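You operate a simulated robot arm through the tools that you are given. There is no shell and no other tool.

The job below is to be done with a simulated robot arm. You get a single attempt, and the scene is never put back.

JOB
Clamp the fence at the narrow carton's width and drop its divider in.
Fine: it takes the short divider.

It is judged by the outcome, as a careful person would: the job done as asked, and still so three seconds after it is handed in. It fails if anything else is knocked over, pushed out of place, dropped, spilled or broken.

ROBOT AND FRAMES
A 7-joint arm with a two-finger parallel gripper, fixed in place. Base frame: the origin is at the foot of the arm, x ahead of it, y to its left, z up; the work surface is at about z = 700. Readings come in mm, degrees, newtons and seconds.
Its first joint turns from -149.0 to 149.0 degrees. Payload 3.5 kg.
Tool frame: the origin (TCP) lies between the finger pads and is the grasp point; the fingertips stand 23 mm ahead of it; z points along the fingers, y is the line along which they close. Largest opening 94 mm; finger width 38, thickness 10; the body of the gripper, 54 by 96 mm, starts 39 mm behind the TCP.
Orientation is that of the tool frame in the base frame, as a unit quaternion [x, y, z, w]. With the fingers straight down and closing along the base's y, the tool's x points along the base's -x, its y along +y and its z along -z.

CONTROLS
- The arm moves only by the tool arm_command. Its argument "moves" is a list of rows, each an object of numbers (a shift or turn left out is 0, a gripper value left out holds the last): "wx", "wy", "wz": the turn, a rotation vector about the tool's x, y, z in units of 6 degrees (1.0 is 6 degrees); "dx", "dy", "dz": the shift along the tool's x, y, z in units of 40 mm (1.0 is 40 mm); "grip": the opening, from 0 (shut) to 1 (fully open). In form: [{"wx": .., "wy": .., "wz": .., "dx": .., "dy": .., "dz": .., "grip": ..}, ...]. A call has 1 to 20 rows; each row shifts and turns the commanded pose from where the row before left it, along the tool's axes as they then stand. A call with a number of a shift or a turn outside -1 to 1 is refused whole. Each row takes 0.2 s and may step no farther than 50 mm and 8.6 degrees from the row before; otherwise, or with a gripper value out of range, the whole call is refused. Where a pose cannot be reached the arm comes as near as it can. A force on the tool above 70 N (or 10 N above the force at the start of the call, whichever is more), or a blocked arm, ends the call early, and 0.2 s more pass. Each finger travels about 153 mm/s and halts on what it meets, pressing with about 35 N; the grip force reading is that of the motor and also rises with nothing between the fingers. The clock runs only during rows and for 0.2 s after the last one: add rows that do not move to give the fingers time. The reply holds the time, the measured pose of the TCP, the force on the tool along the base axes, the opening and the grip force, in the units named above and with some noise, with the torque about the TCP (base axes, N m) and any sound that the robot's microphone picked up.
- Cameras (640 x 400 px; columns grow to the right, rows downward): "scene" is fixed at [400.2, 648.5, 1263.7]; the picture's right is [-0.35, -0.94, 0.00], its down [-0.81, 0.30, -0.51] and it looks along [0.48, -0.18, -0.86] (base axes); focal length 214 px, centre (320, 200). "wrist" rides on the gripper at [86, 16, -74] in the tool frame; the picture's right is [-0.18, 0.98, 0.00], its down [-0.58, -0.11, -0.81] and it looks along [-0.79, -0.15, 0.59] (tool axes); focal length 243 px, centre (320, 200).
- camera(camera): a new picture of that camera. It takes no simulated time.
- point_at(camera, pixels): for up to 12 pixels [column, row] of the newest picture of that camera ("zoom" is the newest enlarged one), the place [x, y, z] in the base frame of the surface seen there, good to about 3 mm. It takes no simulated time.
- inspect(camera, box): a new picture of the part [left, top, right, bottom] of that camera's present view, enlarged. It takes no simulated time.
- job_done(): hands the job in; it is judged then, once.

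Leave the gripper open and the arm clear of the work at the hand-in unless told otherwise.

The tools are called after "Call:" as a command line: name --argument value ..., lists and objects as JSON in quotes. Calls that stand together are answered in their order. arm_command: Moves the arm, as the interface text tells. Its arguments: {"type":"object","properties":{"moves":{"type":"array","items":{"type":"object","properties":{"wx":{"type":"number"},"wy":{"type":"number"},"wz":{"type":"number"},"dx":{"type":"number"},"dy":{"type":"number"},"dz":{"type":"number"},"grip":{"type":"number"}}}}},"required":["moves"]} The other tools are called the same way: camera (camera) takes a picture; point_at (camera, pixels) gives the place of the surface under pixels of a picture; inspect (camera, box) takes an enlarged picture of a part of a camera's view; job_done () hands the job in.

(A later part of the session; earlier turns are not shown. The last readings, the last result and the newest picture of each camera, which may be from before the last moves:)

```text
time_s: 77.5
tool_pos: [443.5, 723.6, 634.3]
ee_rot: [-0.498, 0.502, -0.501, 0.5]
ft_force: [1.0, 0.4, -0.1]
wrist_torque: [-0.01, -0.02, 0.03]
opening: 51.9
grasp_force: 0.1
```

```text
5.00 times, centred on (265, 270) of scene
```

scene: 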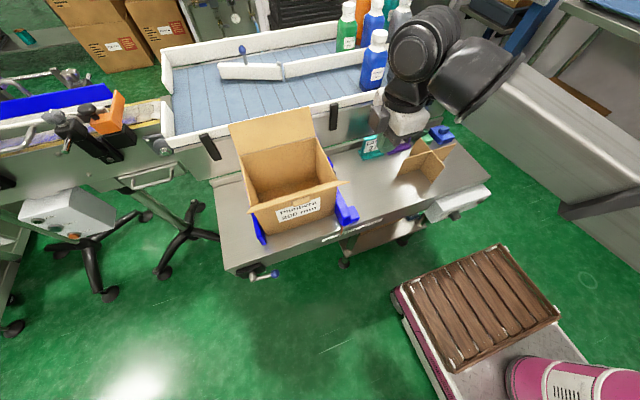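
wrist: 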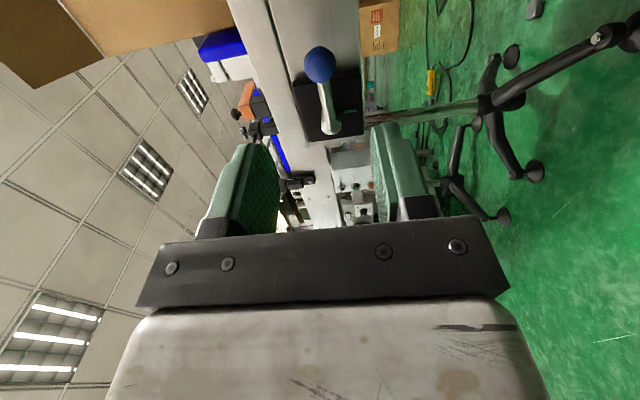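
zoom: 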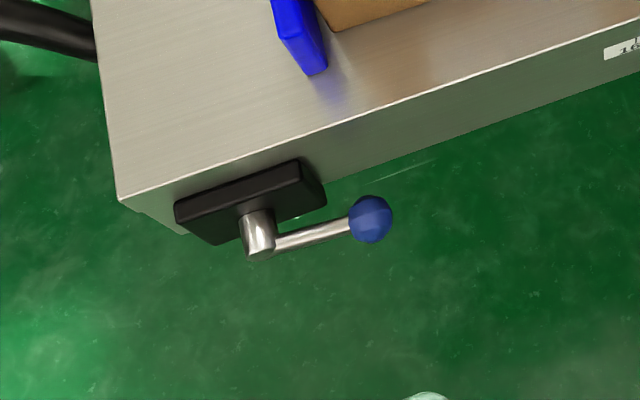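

The lever is still horizontal with its ball near (565,723,636). I'll advance to straddle it and close.

Call:
arm_command --moves '[{"dz": 1, "dy": -0.04}, {"dz": 1}, {"dz": 0.75}, {}]'

Call:
arm_command --moves '[{"grip": 0.2}, {"grip": 0.2}, {"grip": 0.1}, {}]'

Call:
inspect --camera "scene" --box '[220, 230, 310, 310]'

```text
time_s: 78.5
tool_pos: [551.7, 725.0, 636.4]
ee_rot: [0.498, -0.501, 0.501, -0.5]
ft_force: [-0.1, 0.0, -0.8]
wrist_torque: [0.01, -0.02, 0.03]
opening: 51.7
grasp_force: 0.1
```

```text
time_s: 79.5
tool_pos: [552.8, 723.6, 635.9]
ee_rot: [-0.498, 0.502, -0.5, 0.5]
ft_force: [2.3, -3.3, -14.4]
wrist_torque: [-0.11, 0.2, 0.21]
opening: 25.2
grasp_force: 44.8
```

```text
5.00 times, centred on (265, 270) of scene
```

zoom: 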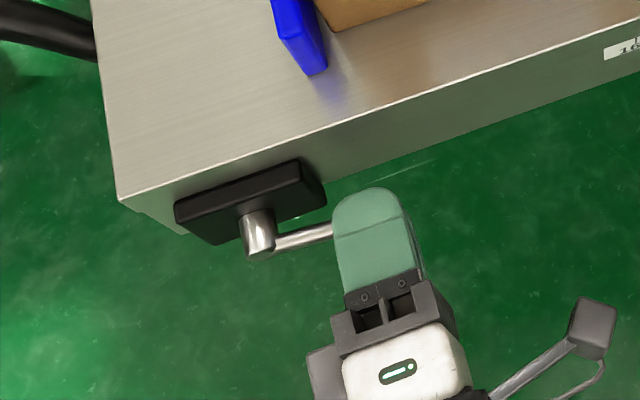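

Ball gripped. Turning the lever back down along the arc.

Call:
arm_command --moves '[{"wz": 1, "dy": 0.162, "dx": -0.0085}, {"wz": 1, "dy": 0.162, "dx": -0.0085}, {"wz": 1, "dy": 0.162, "dx": -0.0085}, {"wz": 1, "dy": 0.162, "dx": -0.0085}, {"wz": 1, "dy": 0.162, "dx": -0.0085}, {}]'

Call:
arm_command --moves '[{"wz": 1, "dy": 0.162, "dx": -0.0085}, {"wz": 1, "dy": 0.162, "dx": -0.0085}, {"wz": 1, "dy": 0.162, "dx": -0.0085}, {"wz": 1, "dy": 0.162, "dx": -0.0085}, {"wz": 1, "dy": 0.162, "dx": -0.0085}, {}]'

Call:
inspect --camera "scene" --box '[220, 230, 310, 310]'

```text
time_s: 80.9
tool_pos: [552.1, 731.1, 605.9]
ee_rot: [-0.35, 0.614, -0.354, 0.612]
ft_force: [3.2, -10.3, 2.2]
wrist_torque: [0.39, 0.11, -0.54]
opening: 25.0
grasp_force: 44.6
```

```text
time_s: 82.3
tool_pos: [551.4, 755.8, 581.5]
ee_rot: [-0.179, 0.684, -0.182, 0.683]
ft_force: [6.8, -7.3, -3.4]
wrist_torque: [0.33, 0.1, -0.16]
opening: 25.1
grasp_force: 45.5
```

```text
5.00 times, centred on (265, 270) of scene
```

zoom: 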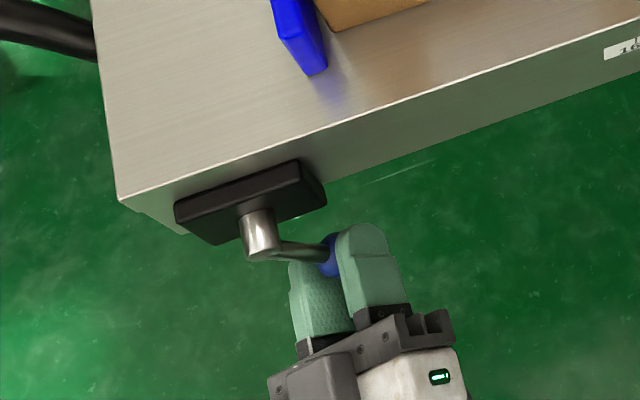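

About 28° left. Continuing to the bottom.

Call:
arm_command --moves '[{"wz": 1, "dy": 0.162, "dx": -0.0085}, {"wz": 1, "dy": 0.162, "dx": -0.0085}, {"wz": 1, "dy": 0.162, "dx": -0.0085}, {}]'

Call:
arm_command --moves '[{"wz": 1, "dy": 0.162, "dx": -0.0085}, {"wz": 0.5, "dy": 0.081, "dx": -0.002}, {}]'

```text
time_s: 83.3
tool_pos: [550.9, 772.4, 575.3]
ee_rot: [-0.071, 0.703, -0.072, 0.704]
ft_force: [2.9, -2.0, -2.6]
wrist_torque: [0.1, 0.58, -0.06]
opening: 25.0
grasp_force: 45.0
```

```text
time_s: 84.1
tool_pos: [551.5, 781.4, 572.4]
ee_rot: [-0.016, 0.707, -0.019, 0.707]
ft_force: [-0.6, -1.9, -6.1]
wrist_torque: [0.12, -0.15, -0.01]
opening: 24.8
grasp_force: 45.7
```

Near the original spot (y 781.4 versus 784.5). A couple more small steps until it's firmly against its stop.

Call:
arm_command --moves '[{"wz": 0.5, "dy": 0.081, "dx": -0.002}, {}]'

Call:
arm_command --moves '[{"wz": 0.25, "dy": 0.06}, {}]'

Call:
arm_command --moves '[{"dy": 0.06}, {}]'

```text
time_s: 84.7
tool_pos: [552.3, 784.6, 574.9]
ee_rot: [0.004, 0.707, -0.001, 0.707]
ft_force: [-2.1, -6.3, -6.0]
wrist_torque: [-0.18, 0.0, -0.03]
opening: 25.2
grasp_force: 44.6
```

```text
time_s: 85.3
tool_pos: [552.8, 785.8, 574.1]
ee_rot: [0.015, 0.707, 0.007, 0.707]
ft_force: [-6.5, -27.2, -6.0]
wrist_torque: [0.04, -0.21, -0.41]
opening: 24.7
grasp_force: 44.9
```

```text
time_s: 85.9
tool_pos: [552.2, 786.3, 573.8]
ee_rot: [0.017, 0.707, 0.007, 0.707]
ft_force: [-11.7, -51.6, -10.6]
wrist_torque: [0.23, 0.28, -0.53]
opening: 25.2
grasp_force: 45.3
```

It's firmly on its stop (51 N, y≈786), as it was at the start. I'll ease off to neutral, open the fingers and withdraw straight back.

Call:
arm_command --moves '[{"dy": -0.1}, {}, {"grip": 0.55}, {"grip": 0.55}, {"dz": -1}, {"dz": -1}, {"dz": -1}, {}]'

Call:
inspect --camera "scene" --box '[220, 230, 310, 310]'

Call:
camera --camera "wrist"

```text
time_s: 87.7
tool_pos: [432.9, 787.9, 573.5]
ee_rot: [0.011, 0.707, 0.009, 0.707]
ft_force: [-0.9, 0.0, -1.2]
wrist_torque: [0.0, -0.01, 0.02]
opening: 51.9
grasp_force: 0.0
```

```text
5.00 times, centred on (265, 270) of scene
```

zoom: 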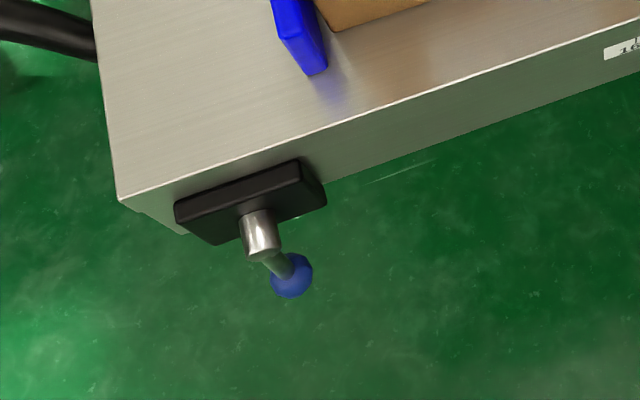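

```text
taken
```

wrist: 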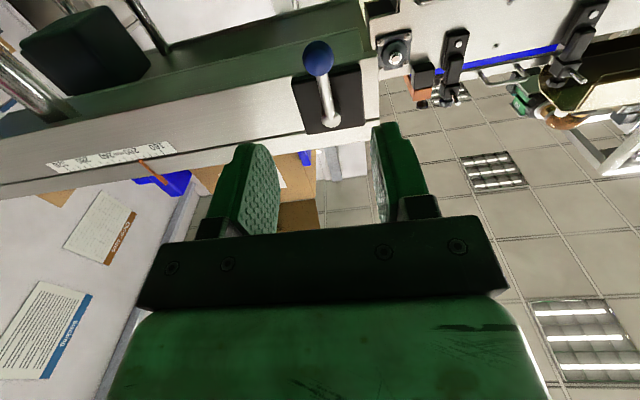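

The lever hangs straight down again, as it was when clamped. Now the divider: rise, and turn the tool to point down with fingers closing along x and the camera on the -y side, which suits both the pick-up and lowering into the carton.

Call:
arm_command --moves '[{"dx": -1}, {"dx": -1}, {"dx": -1}, {"dx": -1}, {"dx": -1}, {"dx": -1}, {"dx": -1}, {"dx": -1}, {"dx": -1}, {"dx": -0.5}, {}]'

Call:
arm_command --moves '[{"wx": -0.8, "wy": 0.8, "wz": -0.8}, {"wx": -0.8, "wy": 0.8, "wz": -0.8}, {"wx": -0.8, "wy": 0.8, "wz": -0.8}, {"wx": -0.8, "wy": 0.8, "wz": -0.8}, {"wx": -0.8, "wy": 0.8, "wz": -0.8}, {"wx": -0.8, "wy": 0.8, "wz": -0.8}, {"wx": -0.8, "wy": 0.8, "wz": -0.8}, {"wx": -0.8, "wy": 0.8, "wz": -0.8}, {"wx": -0.8, "wy": 0.8, "wz": -0.8}, {"wx": -0.8, "wy": 0.8, "wz": -0.8}, {"wx": -0.8, "wy": 0.8, "wz": -0.8}, {"wx": -0.8, "wy": 0.8, "wz": -0.8}, {"wx": -0.8, "wy": 0.8, "wz": -0.8}, {"wx": -0.8, "wy": 0.8, "wz": -0.8}, {"wx": -0.347, "wy": 0.347, "wz": -0.347}, {}]'

Call:
inspect --camera "scene" --box '[335, 222, 361, 240]'

```text
time_s: 90.1
tool_pos: [432.2, 773.9, 953.7]
ee_rot: [0.012, 0.707, 0.009, 0.707]
ft_force: [0.8, -0.2, 0.0]
wrist_torque: [0.03, -0.03, 0.0]
opening: 51.7
grasp_force: 0.0
```

```text
time_s: 93.5
tool_pos: [432.2, 776.2, 953.7]
ee_rot: [-0.706, 0.708, 0.011, 0.01]
ft_force: [0.2, 0.5, 0.0]
wrist_torque: [0.0, 0.0, 0.01]
opening: 51.5
grasp_force: 0.0
```

```text
16.00 times, centred on (348, 231) of scene
```

zoom: 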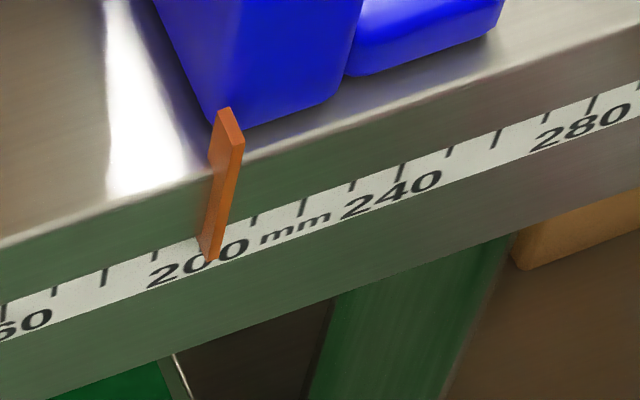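

The pointer hasn't moved. I'll now measure the divider and the carton's inside precisely while the arm is out of the way.

Call:
inspect --camera "scene" --box '[395, 130, 465, 200]'

Call:
point_at --camera "zoom" --pixels '[[152, 182], [306, 132], [233, 52], [382, 230], [448, 75], [440, 80], [200, 168], [260, 150], [350, 112], [400, 94], [340, 175], [270, 92]]'

Call:
inspect --camera "scene" --box '[225, 100, 350, 225]'

```text
5.71 times, centred on (430, 165) of scene
```

zoom: 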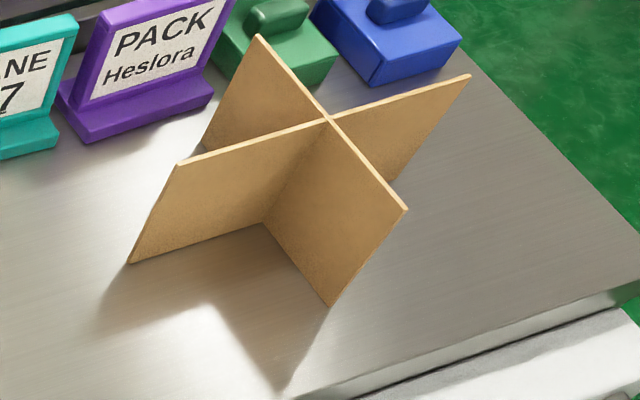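

```text
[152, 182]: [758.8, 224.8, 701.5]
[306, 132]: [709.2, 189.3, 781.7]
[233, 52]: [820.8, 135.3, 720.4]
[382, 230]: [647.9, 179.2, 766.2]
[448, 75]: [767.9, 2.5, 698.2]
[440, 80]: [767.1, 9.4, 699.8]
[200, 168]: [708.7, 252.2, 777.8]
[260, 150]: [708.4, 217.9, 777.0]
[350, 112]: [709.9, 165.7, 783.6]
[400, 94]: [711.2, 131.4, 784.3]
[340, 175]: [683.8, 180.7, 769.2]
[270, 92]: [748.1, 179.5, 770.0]
```

```text
3.20 times, centred on (288, 162) of scene
```

zoom: 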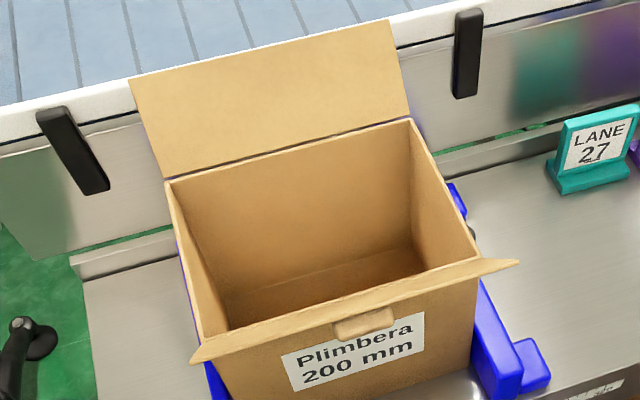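

Call:
point_at --camera "zoom" --pixels '[[168, 182], [173, 190], [410, 122], [408, 130], [475, 252], [470, 248], [200, 335], [208, 328], [290, 152], [440, 190], [185, 250], [335, 298]]'

Call:
point_at --camera "zoom" --pixels '[[230, 290], [420, 235], [300, 200], [430, 215], [215, 290], [330, 270], [420, 262], [235, 325], [200, 240], [425, 180], [132, 80], [388, 20]]'

```text
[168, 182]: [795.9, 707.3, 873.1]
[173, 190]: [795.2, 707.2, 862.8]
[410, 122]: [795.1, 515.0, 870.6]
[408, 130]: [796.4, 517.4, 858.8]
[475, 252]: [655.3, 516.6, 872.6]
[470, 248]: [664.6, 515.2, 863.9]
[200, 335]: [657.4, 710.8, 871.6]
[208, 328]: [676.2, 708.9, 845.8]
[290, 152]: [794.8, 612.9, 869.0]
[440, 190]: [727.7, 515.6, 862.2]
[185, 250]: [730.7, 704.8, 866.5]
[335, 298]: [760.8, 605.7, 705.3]
```

```text
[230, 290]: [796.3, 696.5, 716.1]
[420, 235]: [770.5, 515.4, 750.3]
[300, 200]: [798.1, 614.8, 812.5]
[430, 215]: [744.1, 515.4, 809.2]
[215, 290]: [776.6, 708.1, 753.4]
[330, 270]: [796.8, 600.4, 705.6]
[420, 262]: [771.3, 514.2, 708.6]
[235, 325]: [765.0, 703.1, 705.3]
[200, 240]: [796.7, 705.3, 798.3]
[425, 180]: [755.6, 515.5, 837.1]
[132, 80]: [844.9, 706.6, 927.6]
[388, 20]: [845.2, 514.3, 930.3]
```

Carton inside: y 515.4–706.5, x about 655–796, floor z≈705, rim z≈871, so its centre is about (725.5, 611). The divider (184×133 mm) fits with 3–4 mm spare on each side, so I need good alignment. I'll straighten the small tilt and move over the divider's +y arm, staying in front of the carton.

Call:
arm_command --moves '[{"wy": 0.28}, {"dx": 1}, {"dx": 1}, {"dx": 1}, {"dx": 1}, {"dx": 1}, {"dx": 1}, {"dx": 1}, {"dx": 1}, {"dx": 0.85, "dy": -0.9}, {"dx": 0.85, "dy": -0.9}, {"dx": 0.85, "dy": -0.9}, {"dx": 0.85, "dy": -0.9}, {"dx": 0.85, "dy": -0.9}, {"dx": 0.85, "dy": -0.9}, {"dx": 0.5, "dy": -0.77}, {"dx": 0.5, "dy": -0.77}, {}]'

Call:
camera --camera "wrist"

Call:
camera --camera "scene"

```text
time_s: 97.3
tool_pos: [707.5, 209.6, 954.2]
ee_rot: [-0.706, 0.709, 0.0, 0.0]
ft_force: [0.5, -0.1, -0.3]
wrist_torque: [-0.01, 0.01, 0.01]
opening: 51.8
grasp_force: 0.1
```

```text
taken
```

wrist: 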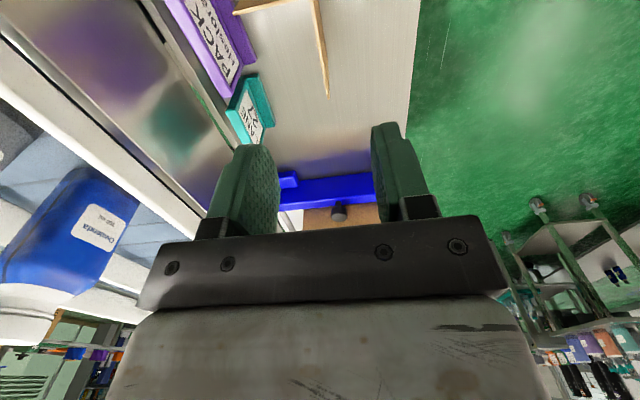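

```text
taken
```

scene: 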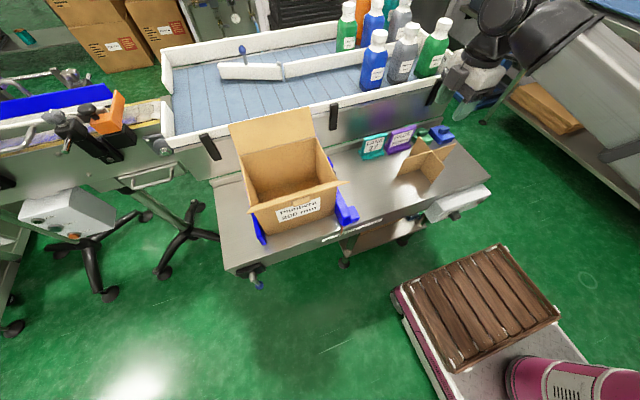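

The tool is at (707.5, 209.6). Before descending, one more measurement of the divider's panel and ends from the unobstructed scene view.

Call:
inspect --camera "scene" --box '[395, 130, 465, 200]'

Call:
point_at --camera "zoom" --pixels '[[182, 162], [187, 167], [464, 77], [460, 82], [220, 150], [270, 137], [380, 104], [428, 88], [258, 40], [264, 48], [403, 208], [398, 205]]'

```text
5.71 times, centred on (430, 165) of scene
```

zoom: 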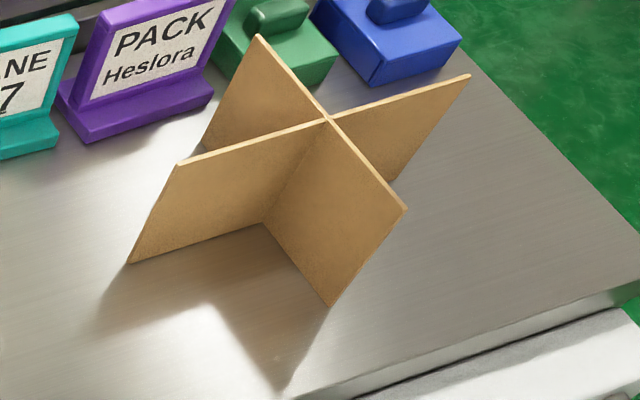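

```text
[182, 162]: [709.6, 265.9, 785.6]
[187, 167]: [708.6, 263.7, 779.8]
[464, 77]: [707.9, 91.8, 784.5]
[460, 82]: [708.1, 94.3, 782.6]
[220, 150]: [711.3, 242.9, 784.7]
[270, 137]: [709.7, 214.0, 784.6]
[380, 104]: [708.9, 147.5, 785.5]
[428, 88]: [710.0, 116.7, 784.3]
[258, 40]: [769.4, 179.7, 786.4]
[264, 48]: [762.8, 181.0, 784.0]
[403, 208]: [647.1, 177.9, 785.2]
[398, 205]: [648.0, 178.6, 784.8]
```

The divider measures about 180×130 mm, centre (709.3, 179), top z≈785. I'll align the tool at (709.5, 213.5) and descend to just above it, then check.

Call:
arm_command --moves '[{"dx": -0.1, "dy": -0.05}, {"dz": 1}, {"dz": 1}, {"dz": 1}, {"dz": 0.4}, {}]'

Call:
camera --camera "wrist"

Call:
inspect --camera "scene" --box '[380, 110, 480, 200]'

```text
time_s: 98.7
tool_pos: [710.6, 213.3, 818.2]
ee_rot: [-0.706, 0.708, 0.0, 0.0]
ft_force: [0.6, 0.5, -0.4]
wrist_torque: [0.0, 0.0, 0.04]
opening: 51.8
grasp_force: 0.1
```

```text
taken
```

wrist: 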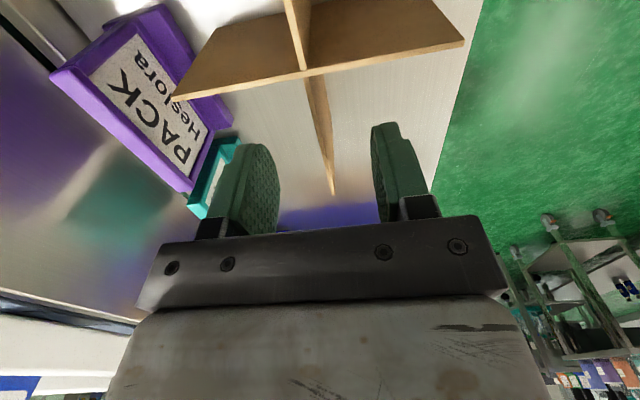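

```text
4.44 times, centred on (430, 155) of scene
```

zoom: 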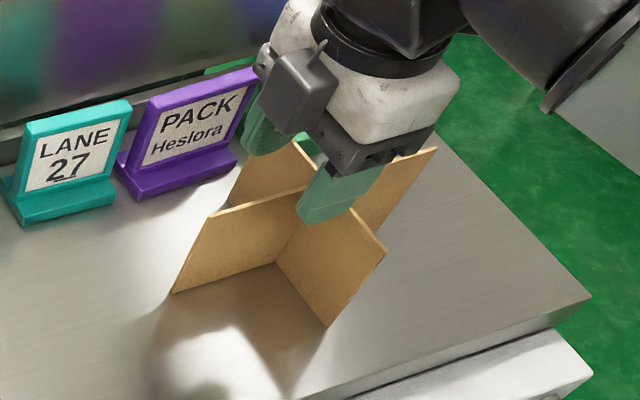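

The fingers straddle the divider's +y arm, with the cross panel clear ahead of them. Lowering to z≈772 and closing.

Call:
arm_command --moves '[{"dz": 0.58}, {"dz": 0.58}, {}, {"grip": 0.2}, {"grip": 0.05}, {"grip": 0}, {}]'

Call:
inspect --camera "scene" --box '[380, 110, 480, 200]'

Call:
camera --camera "wrist"

```text
time_s: 100.3
tool_pos: [709.3, 214.1, 771.4]
ee_rot: [-0.706, 0.708, -0.001, 0.0]
ft_force: [0.1, 0.0, 0.0]
wrist_torque: [0.01, 0.03, -0.03]
opening: 2.1
grasp_force: 35.4
```

```text
4.44 times, centred on (430, 155) of scene
```

zoom: 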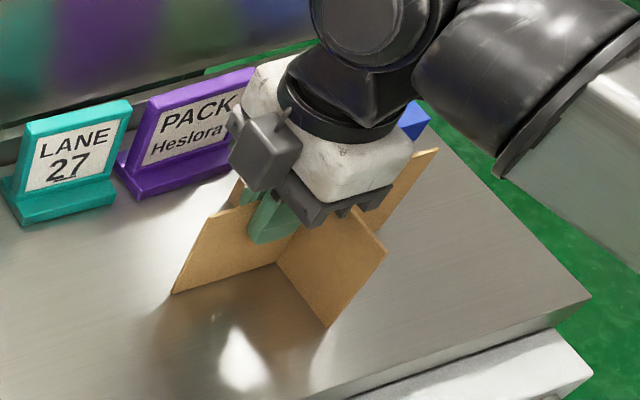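

```text
taken
```

wrist: 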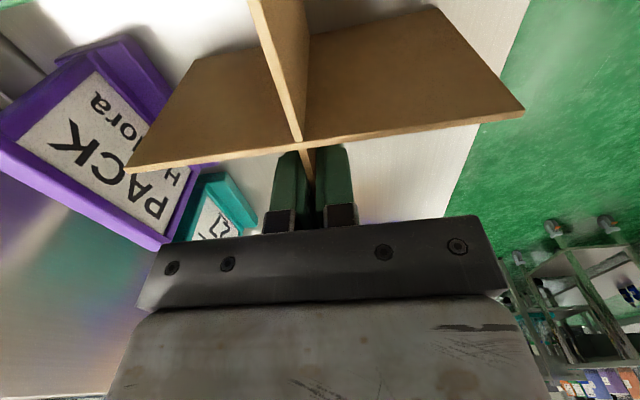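

The divider is gripped (opening 2.1 mm, its panel thickness). Lifting straight up 200 mm and checking how it hangs.

Call:
arm_command --moves '[{"dz": -0.5}, {"dz": -1}, {"dz": -1}, {"dz": -1}, {"dz": -1}, {"dz": -0.6}, {}]'

Call:
camera --camera "scene"

Call:
camera --camera "wrist"

```text
time_s: 101.9
tool_pos: [708.7, 215.0, 974.6]
ee_rot: [-0.706, 0.708, 0.0, -0.001]
ft_force: [-0.3, 0.4, -0.7]
wrist_torque: [0.0, -0.01, -0.01]
opening: 2.5
grasp_force: 35.0
```

```text
taken
```

scene: 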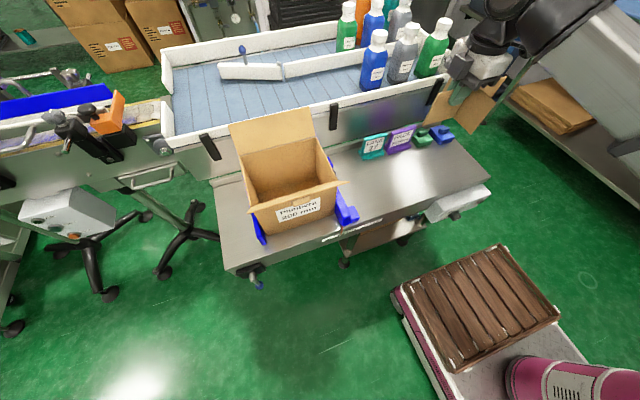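

```text
taken
```

wrist: 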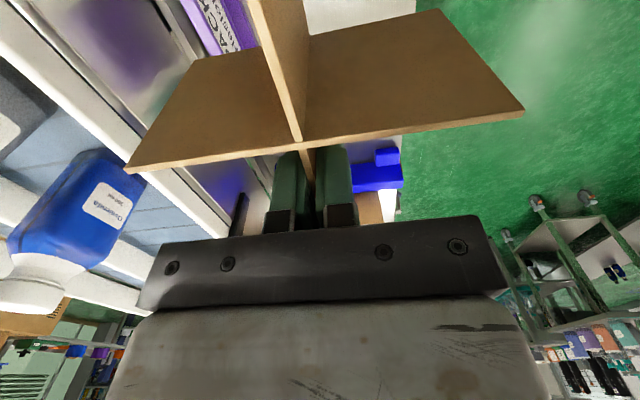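

The divider hangs level and hasn't shifted in the fingers. I'll move along towards the carton at this height (divider bottom ≈905, rim 871), first to just beside it.

Call:
arm_command --moves '[{"dx": -0.9, "dy": -0.1}, {"dx": -0.9, "dy": -0.1}, {"dx": -0.9, "dy": -0.1}, {"dx": -0.9, "dy": -0.12}, {"dx": -0.9}, {"dx": -0.9}, {}]'

Call:
camera --camera "scene"

```text
time_s: 103.5
tool_pos: [728.4, 430.1, 976.3]
ee_rot: [-0.706, 0.709, -0.001, 0.001]
ft_force: [-0.2, -0.4, -0.8]
wrist_torque: [0.06, 0.02, 0.01]
opening: 2.6
grasp_force: 35.1
```

```text
taken
```

scene: 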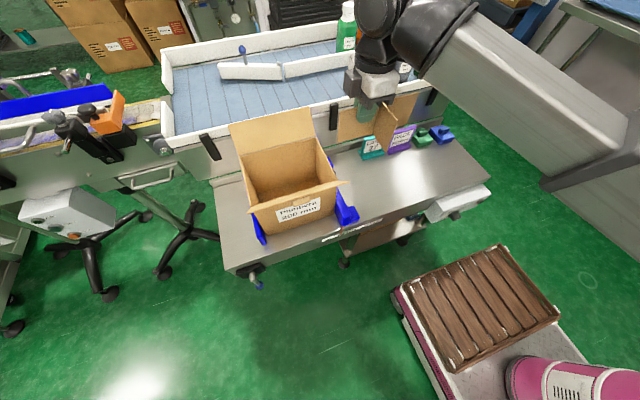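

Position (728, 430). Now on over the carton towards y≈646, still at this height; I'll watch for any reach limit.

Call:
arm_command --moves '[{"dx": -0.9, "dy": 0.05}, {"dx": -0.9, "dy": 0.05}, {"dx": -0.9}, {"dx": -0.9}, {}]'

Call:
camera --camera "scene"

```text
time_s: 104.7
tool_pos: [723.3, 575.0, 974.7]
ee_rot: [-0.705, 0.709, -0.001, 0.0]
ft_force: [-0.1, 0.3, -1.1]
wrist_torque: [0.0, 0.01, -0.01]
opening: 2.6
grasp_force: 35.8
```

```text
taken
```

scene: 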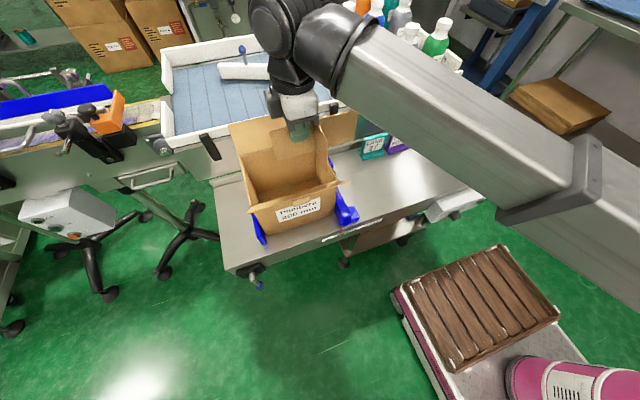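

Fine so far at y=575. The last 71 mm.

Call:
arm_command --moves '[{"dx": -0.9}, {"dx": -0.87}, {}]'

Call:
camera --camera "scene"

Call:
camera --camera "wrist"

```text
time_s: 105.5
tool_pos: [722.9, 646.8, 975.3]
ee_rot: [-0.706, 0.709, 0.0, 0.001]
ft_force: [0.3, 0.3, -0.3]
wrist_torque: [0.05, 0.02, 0.02]
opening: 2.4
grasp_force: 35.1
```

```text
taken
```

scene: 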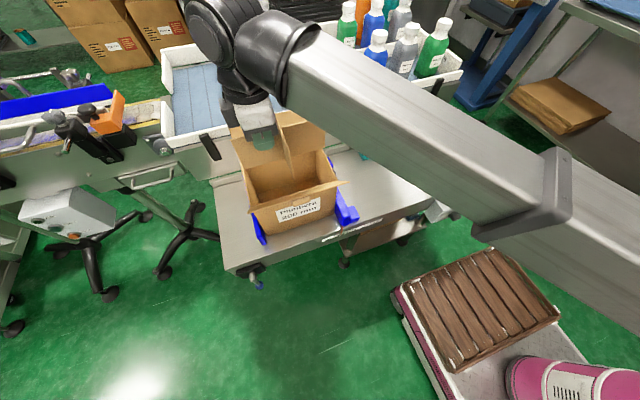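

```text
taken
```

wrist: 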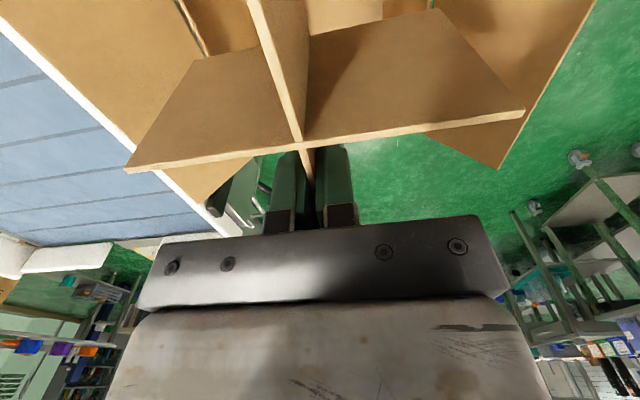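

Reached: (722.9, 646.8, 975) with no limit reported. I'll verify alignment by measuring the held divider against the carton's walls in an enlarged scene view.

Call:
arm_command --moves '[{"dy": -0.065, "dx": 0.017}, {}]'

Call:
inspect --camera "scene" --box '[220, 90, 350, 220]'

```text
time_s: 106.1
tool_pos: [726.8, 643.8, 975.0]
ee_rot: [-0.706, 0.708, -0.001, 0.0]
ft_force: [0.4, 0.2, -0.2]
wrist_torque: [0.05, 0.0, 0.01]
opening: 2.3
grasp_force: 35.1
```

```text
3.08 times, centred on (285, 155) of scene
```

zoom: 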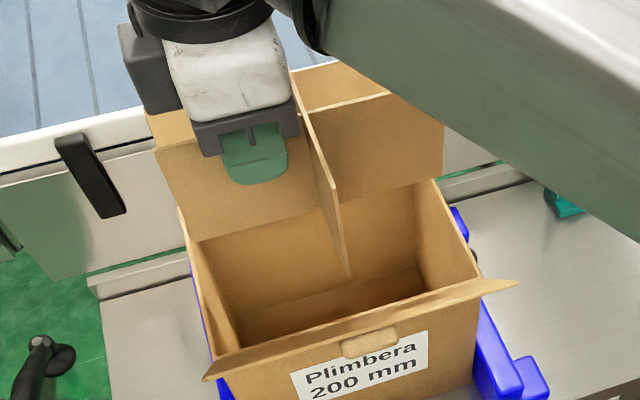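

Call:
point_at --camera "zoom" --pixels '[[165, 165], [180, 200], [200, 235], [195, 230], [438, 175], [436, 160], [438, 135], [345, 270], [340, 240], [335, 200], [300, 215], [400, 170]]'

Call:
point_at --camera "zoom" --pixels '[[180, 215], [185, 245], [430, 185], [434, 183], [470, 270], [466, 262], [215, 340], [220, 345], [190, 255], [445, 215], [250, 140], [255, 175]]'

```text
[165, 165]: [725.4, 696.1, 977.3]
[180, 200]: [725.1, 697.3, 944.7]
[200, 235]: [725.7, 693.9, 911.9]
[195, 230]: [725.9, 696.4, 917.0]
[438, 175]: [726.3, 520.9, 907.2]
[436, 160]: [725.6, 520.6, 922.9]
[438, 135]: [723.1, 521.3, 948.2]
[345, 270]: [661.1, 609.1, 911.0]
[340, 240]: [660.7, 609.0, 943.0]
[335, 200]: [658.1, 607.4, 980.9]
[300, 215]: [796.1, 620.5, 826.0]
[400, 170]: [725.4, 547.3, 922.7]
```

```text
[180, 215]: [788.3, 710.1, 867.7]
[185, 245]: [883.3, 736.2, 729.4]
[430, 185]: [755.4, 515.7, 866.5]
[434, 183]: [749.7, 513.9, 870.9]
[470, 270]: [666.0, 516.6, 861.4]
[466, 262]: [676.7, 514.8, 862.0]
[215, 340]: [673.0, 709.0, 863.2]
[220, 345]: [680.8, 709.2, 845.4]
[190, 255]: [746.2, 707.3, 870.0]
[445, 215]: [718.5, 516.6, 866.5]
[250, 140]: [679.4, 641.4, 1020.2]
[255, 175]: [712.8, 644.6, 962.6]
```

The divider's centre is at about (725.5, 609), with the carton's inner centre at (725.5, 611.3), so 2 mm more to +y. I'll also check how high the forearm passes over the carton's front flap.

Call:
point_at --camera "scene" --pixels '[[300, 80], [310, 98], [340, 128], [400, 180], [470, 235], [255, 60], [235, 85], [228, 110], [330, 95], [280, 80]]'

Call:
arm_command --moves '[{"dx": -0.05}, {"dz": 0.4}, {}]'

Call:
inspect --camera "scene" --box '[220, 90, 350, 220]'

```text
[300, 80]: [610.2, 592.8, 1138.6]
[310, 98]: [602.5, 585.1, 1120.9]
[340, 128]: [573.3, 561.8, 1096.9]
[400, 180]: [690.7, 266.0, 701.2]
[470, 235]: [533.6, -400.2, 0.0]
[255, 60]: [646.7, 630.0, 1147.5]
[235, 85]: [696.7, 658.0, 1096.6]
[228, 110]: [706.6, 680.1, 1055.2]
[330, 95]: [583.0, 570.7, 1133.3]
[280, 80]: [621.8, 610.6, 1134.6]
```

```text
time_s: 106.9
tool_pos: [727.1, 647.2, 958.9]
ee_rot: [-0.706, 0.708, -0.001, 0.0]
ft_force: [-0.2, 0.3, -0.9]
wrist_torque: [0.03, 0.0, 0.02]
opening: 2.2
grasp_force: 34.3
```

```text
3.08 times, centred on (285, 155) of scene
```

zoom: 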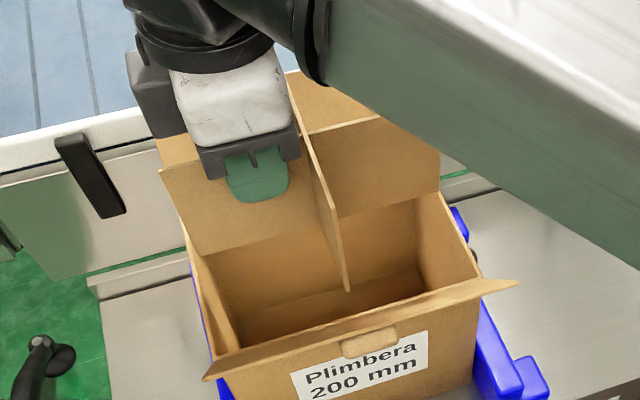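

The forearm passes about 1100–1120 high right over the front flap (top 928), so I'll watch that clearance while lowering. First a re-check of divider position after the 2 mm shift.

Call:
point_at --camera "zoom" --pixels '[[168, 180], [185, 220], [200, 248], [436, 185], [436, 160], [345, 280], [338, 240], [400, 180], [335, 90], [400, 130], [480, 175], [560, 222]]'

```text
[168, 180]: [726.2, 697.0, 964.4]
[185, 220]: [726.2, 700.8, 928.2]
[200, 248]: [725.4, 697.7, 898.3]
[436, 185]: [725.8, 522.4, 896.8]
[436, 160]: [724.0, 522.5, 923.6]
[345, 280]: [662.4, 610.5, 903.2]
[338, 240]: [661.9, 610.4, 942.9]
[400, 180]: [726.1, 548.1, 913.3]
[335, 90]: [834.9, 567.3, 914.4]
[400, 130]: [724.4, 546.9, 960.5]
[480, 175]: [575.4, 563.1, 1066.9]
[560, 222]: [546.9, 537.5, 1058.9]
```

Divider centre now (726, 611), matching the carton. I'll lower gently into the carton mouth in short steps, reading the force.

Call:
arm_command --moves '[{"dz": 0.3}, {"dz": 0.3}, {}]'

Call:
inspect --camera "scene" --box '[220, 90, 350, 220]'

```text
time_s: 107.7
tool_pos: [727.1, 645.7, 935.5]
ee_rot: [-0.706, 0.709, -0.001, 0.0]
ft_force: [0.5, -0.3, -0.7]
wrist_torque: [0.01, -0.01, 0.0]
opening: 2.5
grasp_force: 34.9
```

```text
3.08 times, centred on (285, 155) of scene
```

zoom: 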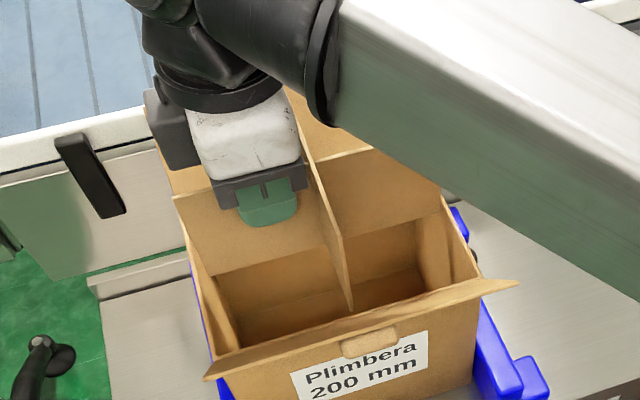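

The divider's lower edge is just inside the rim with no contact force. Continuing down.

Call:
arm_command --moves '[{"dz": 0.3}, {"dz": 0.3}, {"dz": 0.3}, {}]'

Call:
inspect --camera "scene" --box '[220, 90, 350, 220]'

Call:
camera --camera "wrist"

```text
time_s: 108.7
tool_pos: [725.5, 646.5, 898.9]
ee_rot: [-0.706, 0.708, 0.0, 0.0]
ft_force: [-0.3, 0.2, -0.4]
wrist_torque: [0.0, -0.04, 0.0]
opening: 2.5
grasp_force: 35.0
```

```text
3.08 times, centred on (285, 155) of scene
```

zoom: 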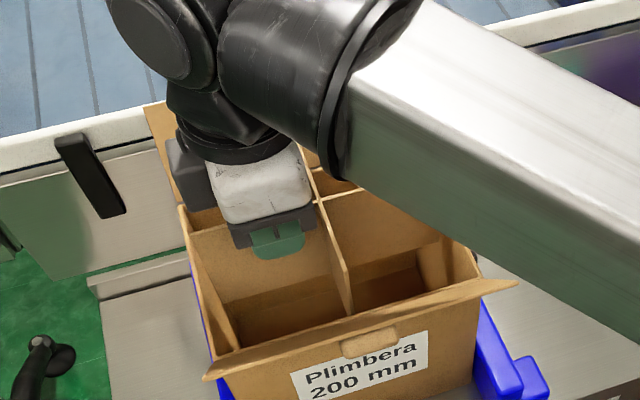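

```text
taken
```

wrist: 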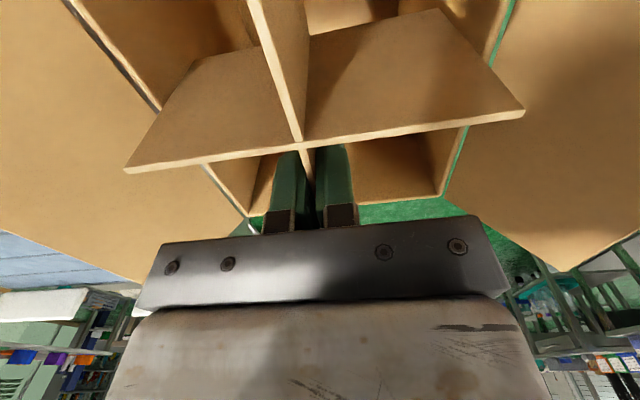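

Divider bottom at z≈829, still no force. Checking the forearm's clearance over the front flap.

Call:
point_at --camera "zoom" --pixels '[[348, 178], [380, 195], [420, 215], [480, 245], [335, 170], [325, 160], [300, 150], [245, 160], [195, 205], [500, 285], [380, 300], [560, 290]]'

```text
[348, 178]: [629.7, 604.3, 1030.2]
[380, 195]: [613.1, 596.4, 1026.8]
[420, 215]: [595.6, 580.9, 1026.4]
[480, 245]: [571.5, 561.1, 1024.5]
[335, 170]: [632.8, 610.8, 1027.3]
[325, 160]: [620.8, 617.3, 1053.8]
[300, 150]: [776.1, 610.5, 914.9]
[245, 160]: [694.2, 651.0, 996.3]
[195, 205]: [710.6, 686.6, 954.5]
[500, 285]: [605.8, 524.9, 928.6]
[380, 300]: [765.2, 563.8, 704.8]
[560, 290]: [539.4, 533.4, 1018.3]
```

Forearm underside is about 1025 over the flap (top 928): roughly 95 mm of room. I'll lower 45 mm more in small steps and check again.

Call:
arm_command --moves '[{"dz": 0.3}, {"dz": 0.3}, {"dz": 0.3}, {"dz": 0.25}, {}]'

Call:
inspect --camera "scene" --box '[220, 90, 350, 220]'

Call:
camera --camera "wrist"

```text
time_s: 109.9
tool_pos: [727.4, 645.3, 853.2]
ee_rot: [-0.706, 0.708, 0.0, 0.0]
ft_force: [-0.6, 0.1, -0.6]
wrist_torque: [0.02, 0.02, -0.01]
opening: 2.5
grasp_force: 34.9
```

```text
3.08 times, centred on (285, 155) of scene
```

zoom: 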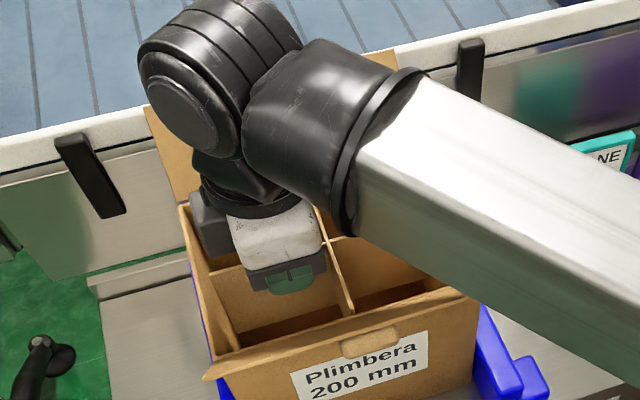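

```text
taken
```

wrist: 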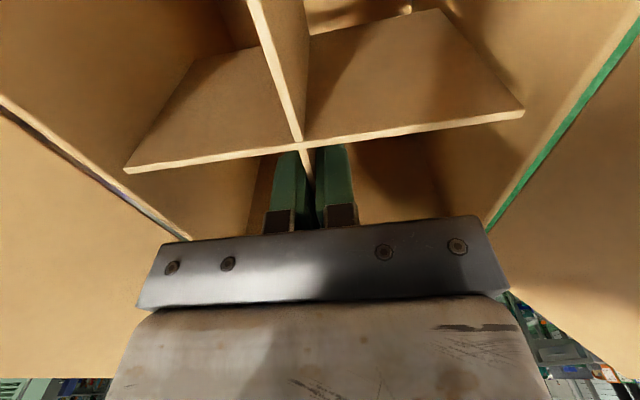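

Call:
point_at --camera "zoom" --pixels '[[358, 232], [380, 245], [420, 263], [450, 278], [480, 292], [345, 230], [340, 220], [300, 205], [360, 190], [400, 190], [340, 180], [420, 230]]'

```text
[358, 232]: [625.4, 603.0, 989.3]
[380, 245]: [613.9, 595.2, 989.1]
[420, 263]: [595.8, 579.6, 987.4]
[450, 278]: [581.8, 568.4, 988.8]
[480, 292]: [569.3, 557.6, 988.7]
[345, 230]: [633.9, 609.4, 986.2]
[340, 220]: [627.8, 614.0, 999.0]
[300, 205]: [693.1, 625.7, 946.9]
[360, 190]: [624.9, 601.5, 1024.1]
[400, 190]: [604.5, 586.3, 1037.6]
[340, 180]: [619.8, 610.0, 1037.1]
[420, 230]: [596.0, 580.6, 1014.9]
```

The forearm underside is about 988 now, 60 mm above the flap's edge. I'll check whether the far side of the forearm hangs lower than the visible side.

Call:
point_at --camera "zoom" --pixels '[[400, 150], [420, 120], [440, 100], [450, 180], [480, 150], [500, 120], [520, 200], [550, 160], [390, 210], [440, 225]]'

Call:
inspect --camera "wrist" --box '[100, 0, 540, 200]'

```text
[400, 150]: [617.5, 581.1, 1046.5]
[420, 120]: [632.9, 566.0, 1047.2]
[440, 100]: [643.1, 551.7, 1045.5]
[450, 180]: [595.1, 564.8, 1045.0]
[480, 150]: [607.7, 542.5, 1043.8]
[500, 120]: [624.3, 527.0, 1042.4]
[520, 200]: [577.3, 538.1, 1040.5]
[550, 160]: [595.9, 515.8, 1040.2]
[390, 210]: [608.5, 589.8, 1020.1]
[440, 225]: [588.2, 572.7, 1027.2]
```

```text
1.45 times, centred on (320, 100) of wrist
```

zoom: 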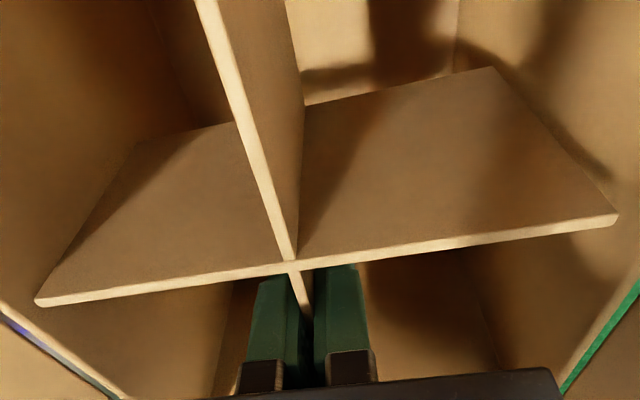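

The forearm's top is level and its underside flat at about 988, leaving 60 mm. I can go 38 mm lower safely, leaving only a short drop.

Call:
arm_command --moves '[{"dz": 0.25}, {"dz": 0.25}, {"dz": 0.25}, {"dz": 0.2}, {}]'

Call:
inspect --camera "scene" --box '[220, 90, 350, 220]'

Call:
camera --camera "wrist"

```text
time_s: 111.1
tool_pos: [725.9, 646.6, 815.9]
ee_rot: [-0.706, 0.708, -0.001, 0.001]
ft_force: [0.0, 0.1, -0.5]
wrist_torque: [0.02, 0.04, -0.06]
opening: 2.6
grasp_force: 35.3
```

```text
3.08 times, centred on (285, 155) of scene
```

zoom: 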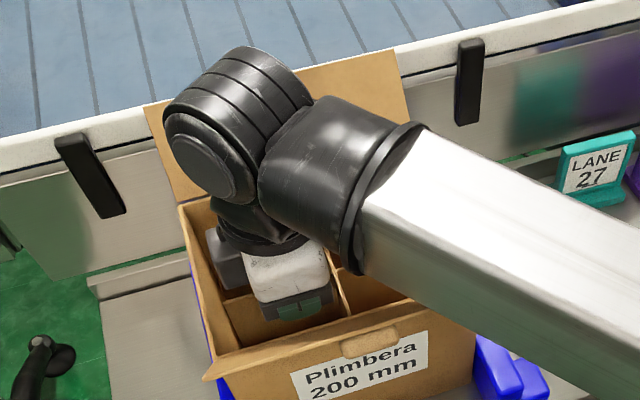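

```text
taken
```

wrist: 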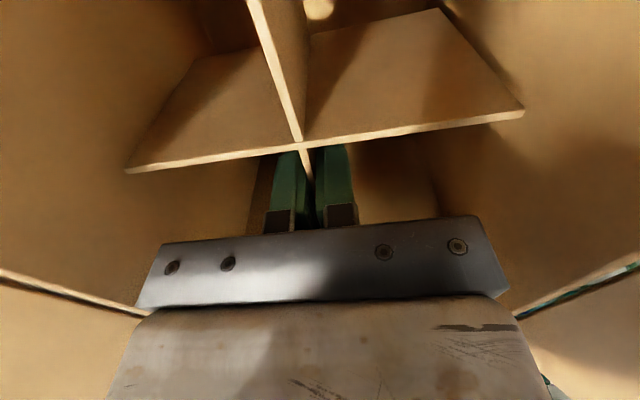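

Call:
point_at --camera "zoom" --pixels '[[365, 270], [390, 285], [420, 300], [440, 308], [352, 268], [240, 290], [225, 265], [345, 255], [200, 190], [300, 240], [395, 318], [480, 285]]'

```text
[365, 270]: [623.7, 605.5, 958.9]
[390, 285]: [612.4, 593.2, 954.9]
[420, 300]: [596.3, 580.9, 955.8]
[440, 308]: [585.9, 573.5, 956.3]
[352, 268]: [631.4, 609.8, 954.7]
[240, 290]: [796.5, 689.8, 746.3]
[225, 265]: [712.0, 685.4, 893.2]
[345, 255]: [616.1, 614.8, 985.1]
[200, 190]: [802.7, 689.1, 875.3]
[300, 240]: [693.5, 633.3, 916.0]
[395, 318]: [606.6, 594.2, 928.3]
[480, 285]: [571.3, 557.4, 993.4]
```

The forearm is 27 mm above the flap's edge. Another 10 mm down leaves about a 30 mm drop; then I'll open the fingers.

Call:
arm_command --moves '[{"dz": 0.25}, {}, {}]'

Call:
arm_command --moves '[{"grip": 0.3}, {"grip": 0.4}, {}, {}, {}]'

Call:
camera --camera "wrist"

Call:
inspect --camera "scene" --box '[220, 90, 350, 220]'

```text
time_s: 111.9
tool_pos: [725.2, 645.6, 805.9]
ee_rot: [-0.706, 0.708, -0.001, 0.001]
ft_force: [0.9, 1.1, -0.2]
wrist_torque: [0.04, 0.0, 0.0]
opening: 2.4
grasp_force: 35.4
```

```text
time_s: 113.1
tool_pos: [727.0, 646.3, 805.4]
ee_rot: [-0.706, 0.708, 0.0, 0.0]
ft_force: [-0.5, -0.2, 0.3]
wrist_torque: [0.0, 0.0, -0.02]
opening: 37.7
grasp_force: 0.1
```

```text
taken
```

wrist: 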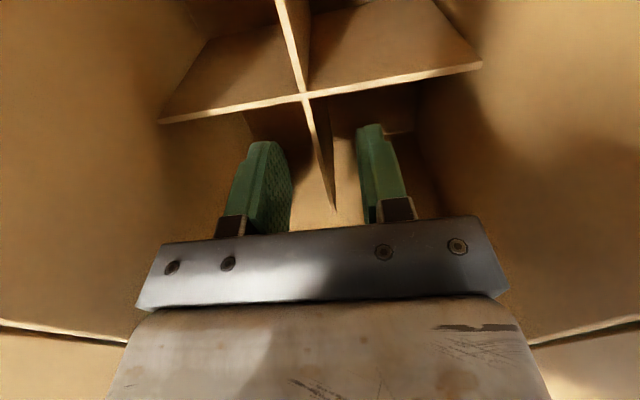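

```text
3.08 times, centred on (285, 155) of scene
```

zoom: 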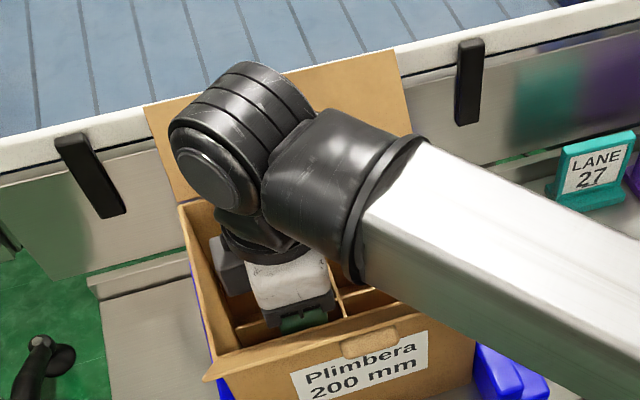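

The divider has dropped and sits square inside. Now straight up, out of the carton.

Call:
arm_command --moves '[{"dz": -0.5}, {"dz": -0.7}, {"dz": -0.9}, {"dz": -0.9}, {"dz": -0.9}, {"dz": -0.9}, {}]'

Call:
camera --camera "wrist"

Call:
camera --camera "scene"

```text
time_s: 114.7
tool_pos: [726.0, 645.6, 998.7]
ee_rot: [-0.706, 0.708, 0.0, 0.0]
ft_force: [0.2, 0.2, -0.3]
wrist_torque: [0.02, 0.0, 0.02]
opening: 37.5
grasp_force: 0.1
```

```text
taken
```

wrist: 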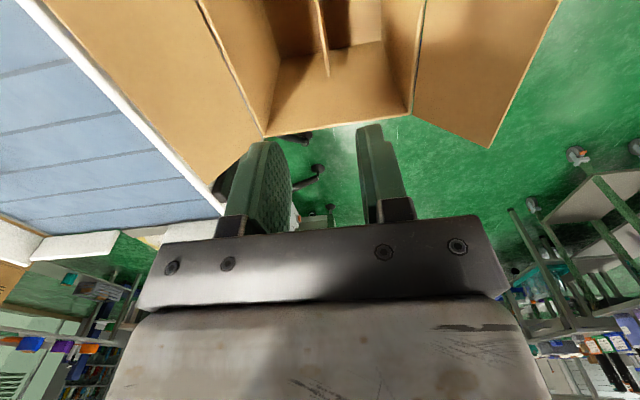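

```text
taken
```

scene: 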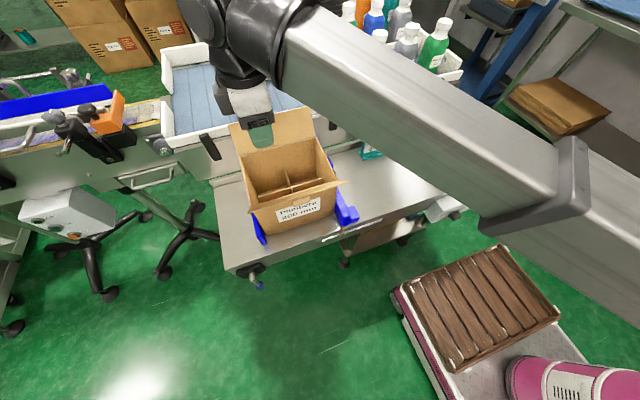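

The divider stands square in the carton. I'll move the arm away to the right at this height, open the gripper fully, and check everything.

Call:
arm_command --moves '[{"dx": 0.9}, {"dx": 1}, {"dx": 1}, {"dx": 1}, {"dx": 1}, {"dx": 1}, {"dx": 1}, {"dx": 1}, {"dx": 1}, {"dx": 1}, {"dx": 1, "grip": 1}, {"dy": 0.8}, {"dy": 0.8}, {}]'

Call:
camera --camera "scene"

Call:
inspect --camera "scene" --box '[210, 90, 490, 290]'

Call:
inspect --camera "scene" --box '[230, 120, 350, 220]'

```text
time_s: 117.7
tool_pos: [660.6, 210.4, 998.4]
ee_rot: [-0.706, 0.708, -0.001, 0.0]
ft_force: [-0.3, 0.6, -1.0]
wrist_torque: [0.0, 0.02, -0.05]
opening: 94.6
grasp_force: 0.0
```

```text
taken
```

scene: 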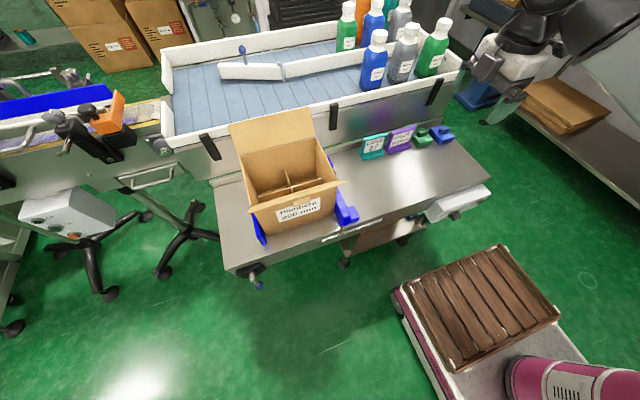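

```text
2.00 times, centred on (350, 190) of scene
```

zoom: 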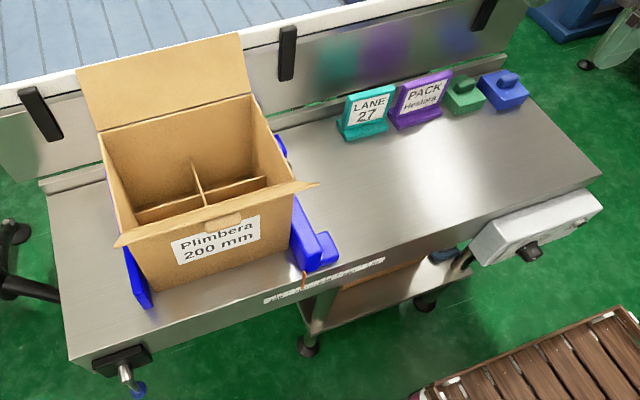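

```text
4.00 times, centred on (290, 170) of scene
```

zoom: 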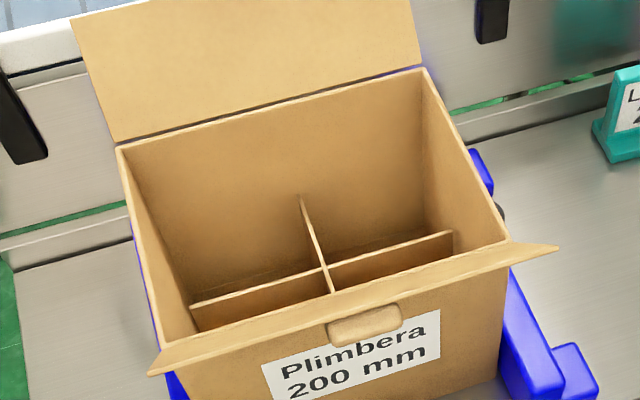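

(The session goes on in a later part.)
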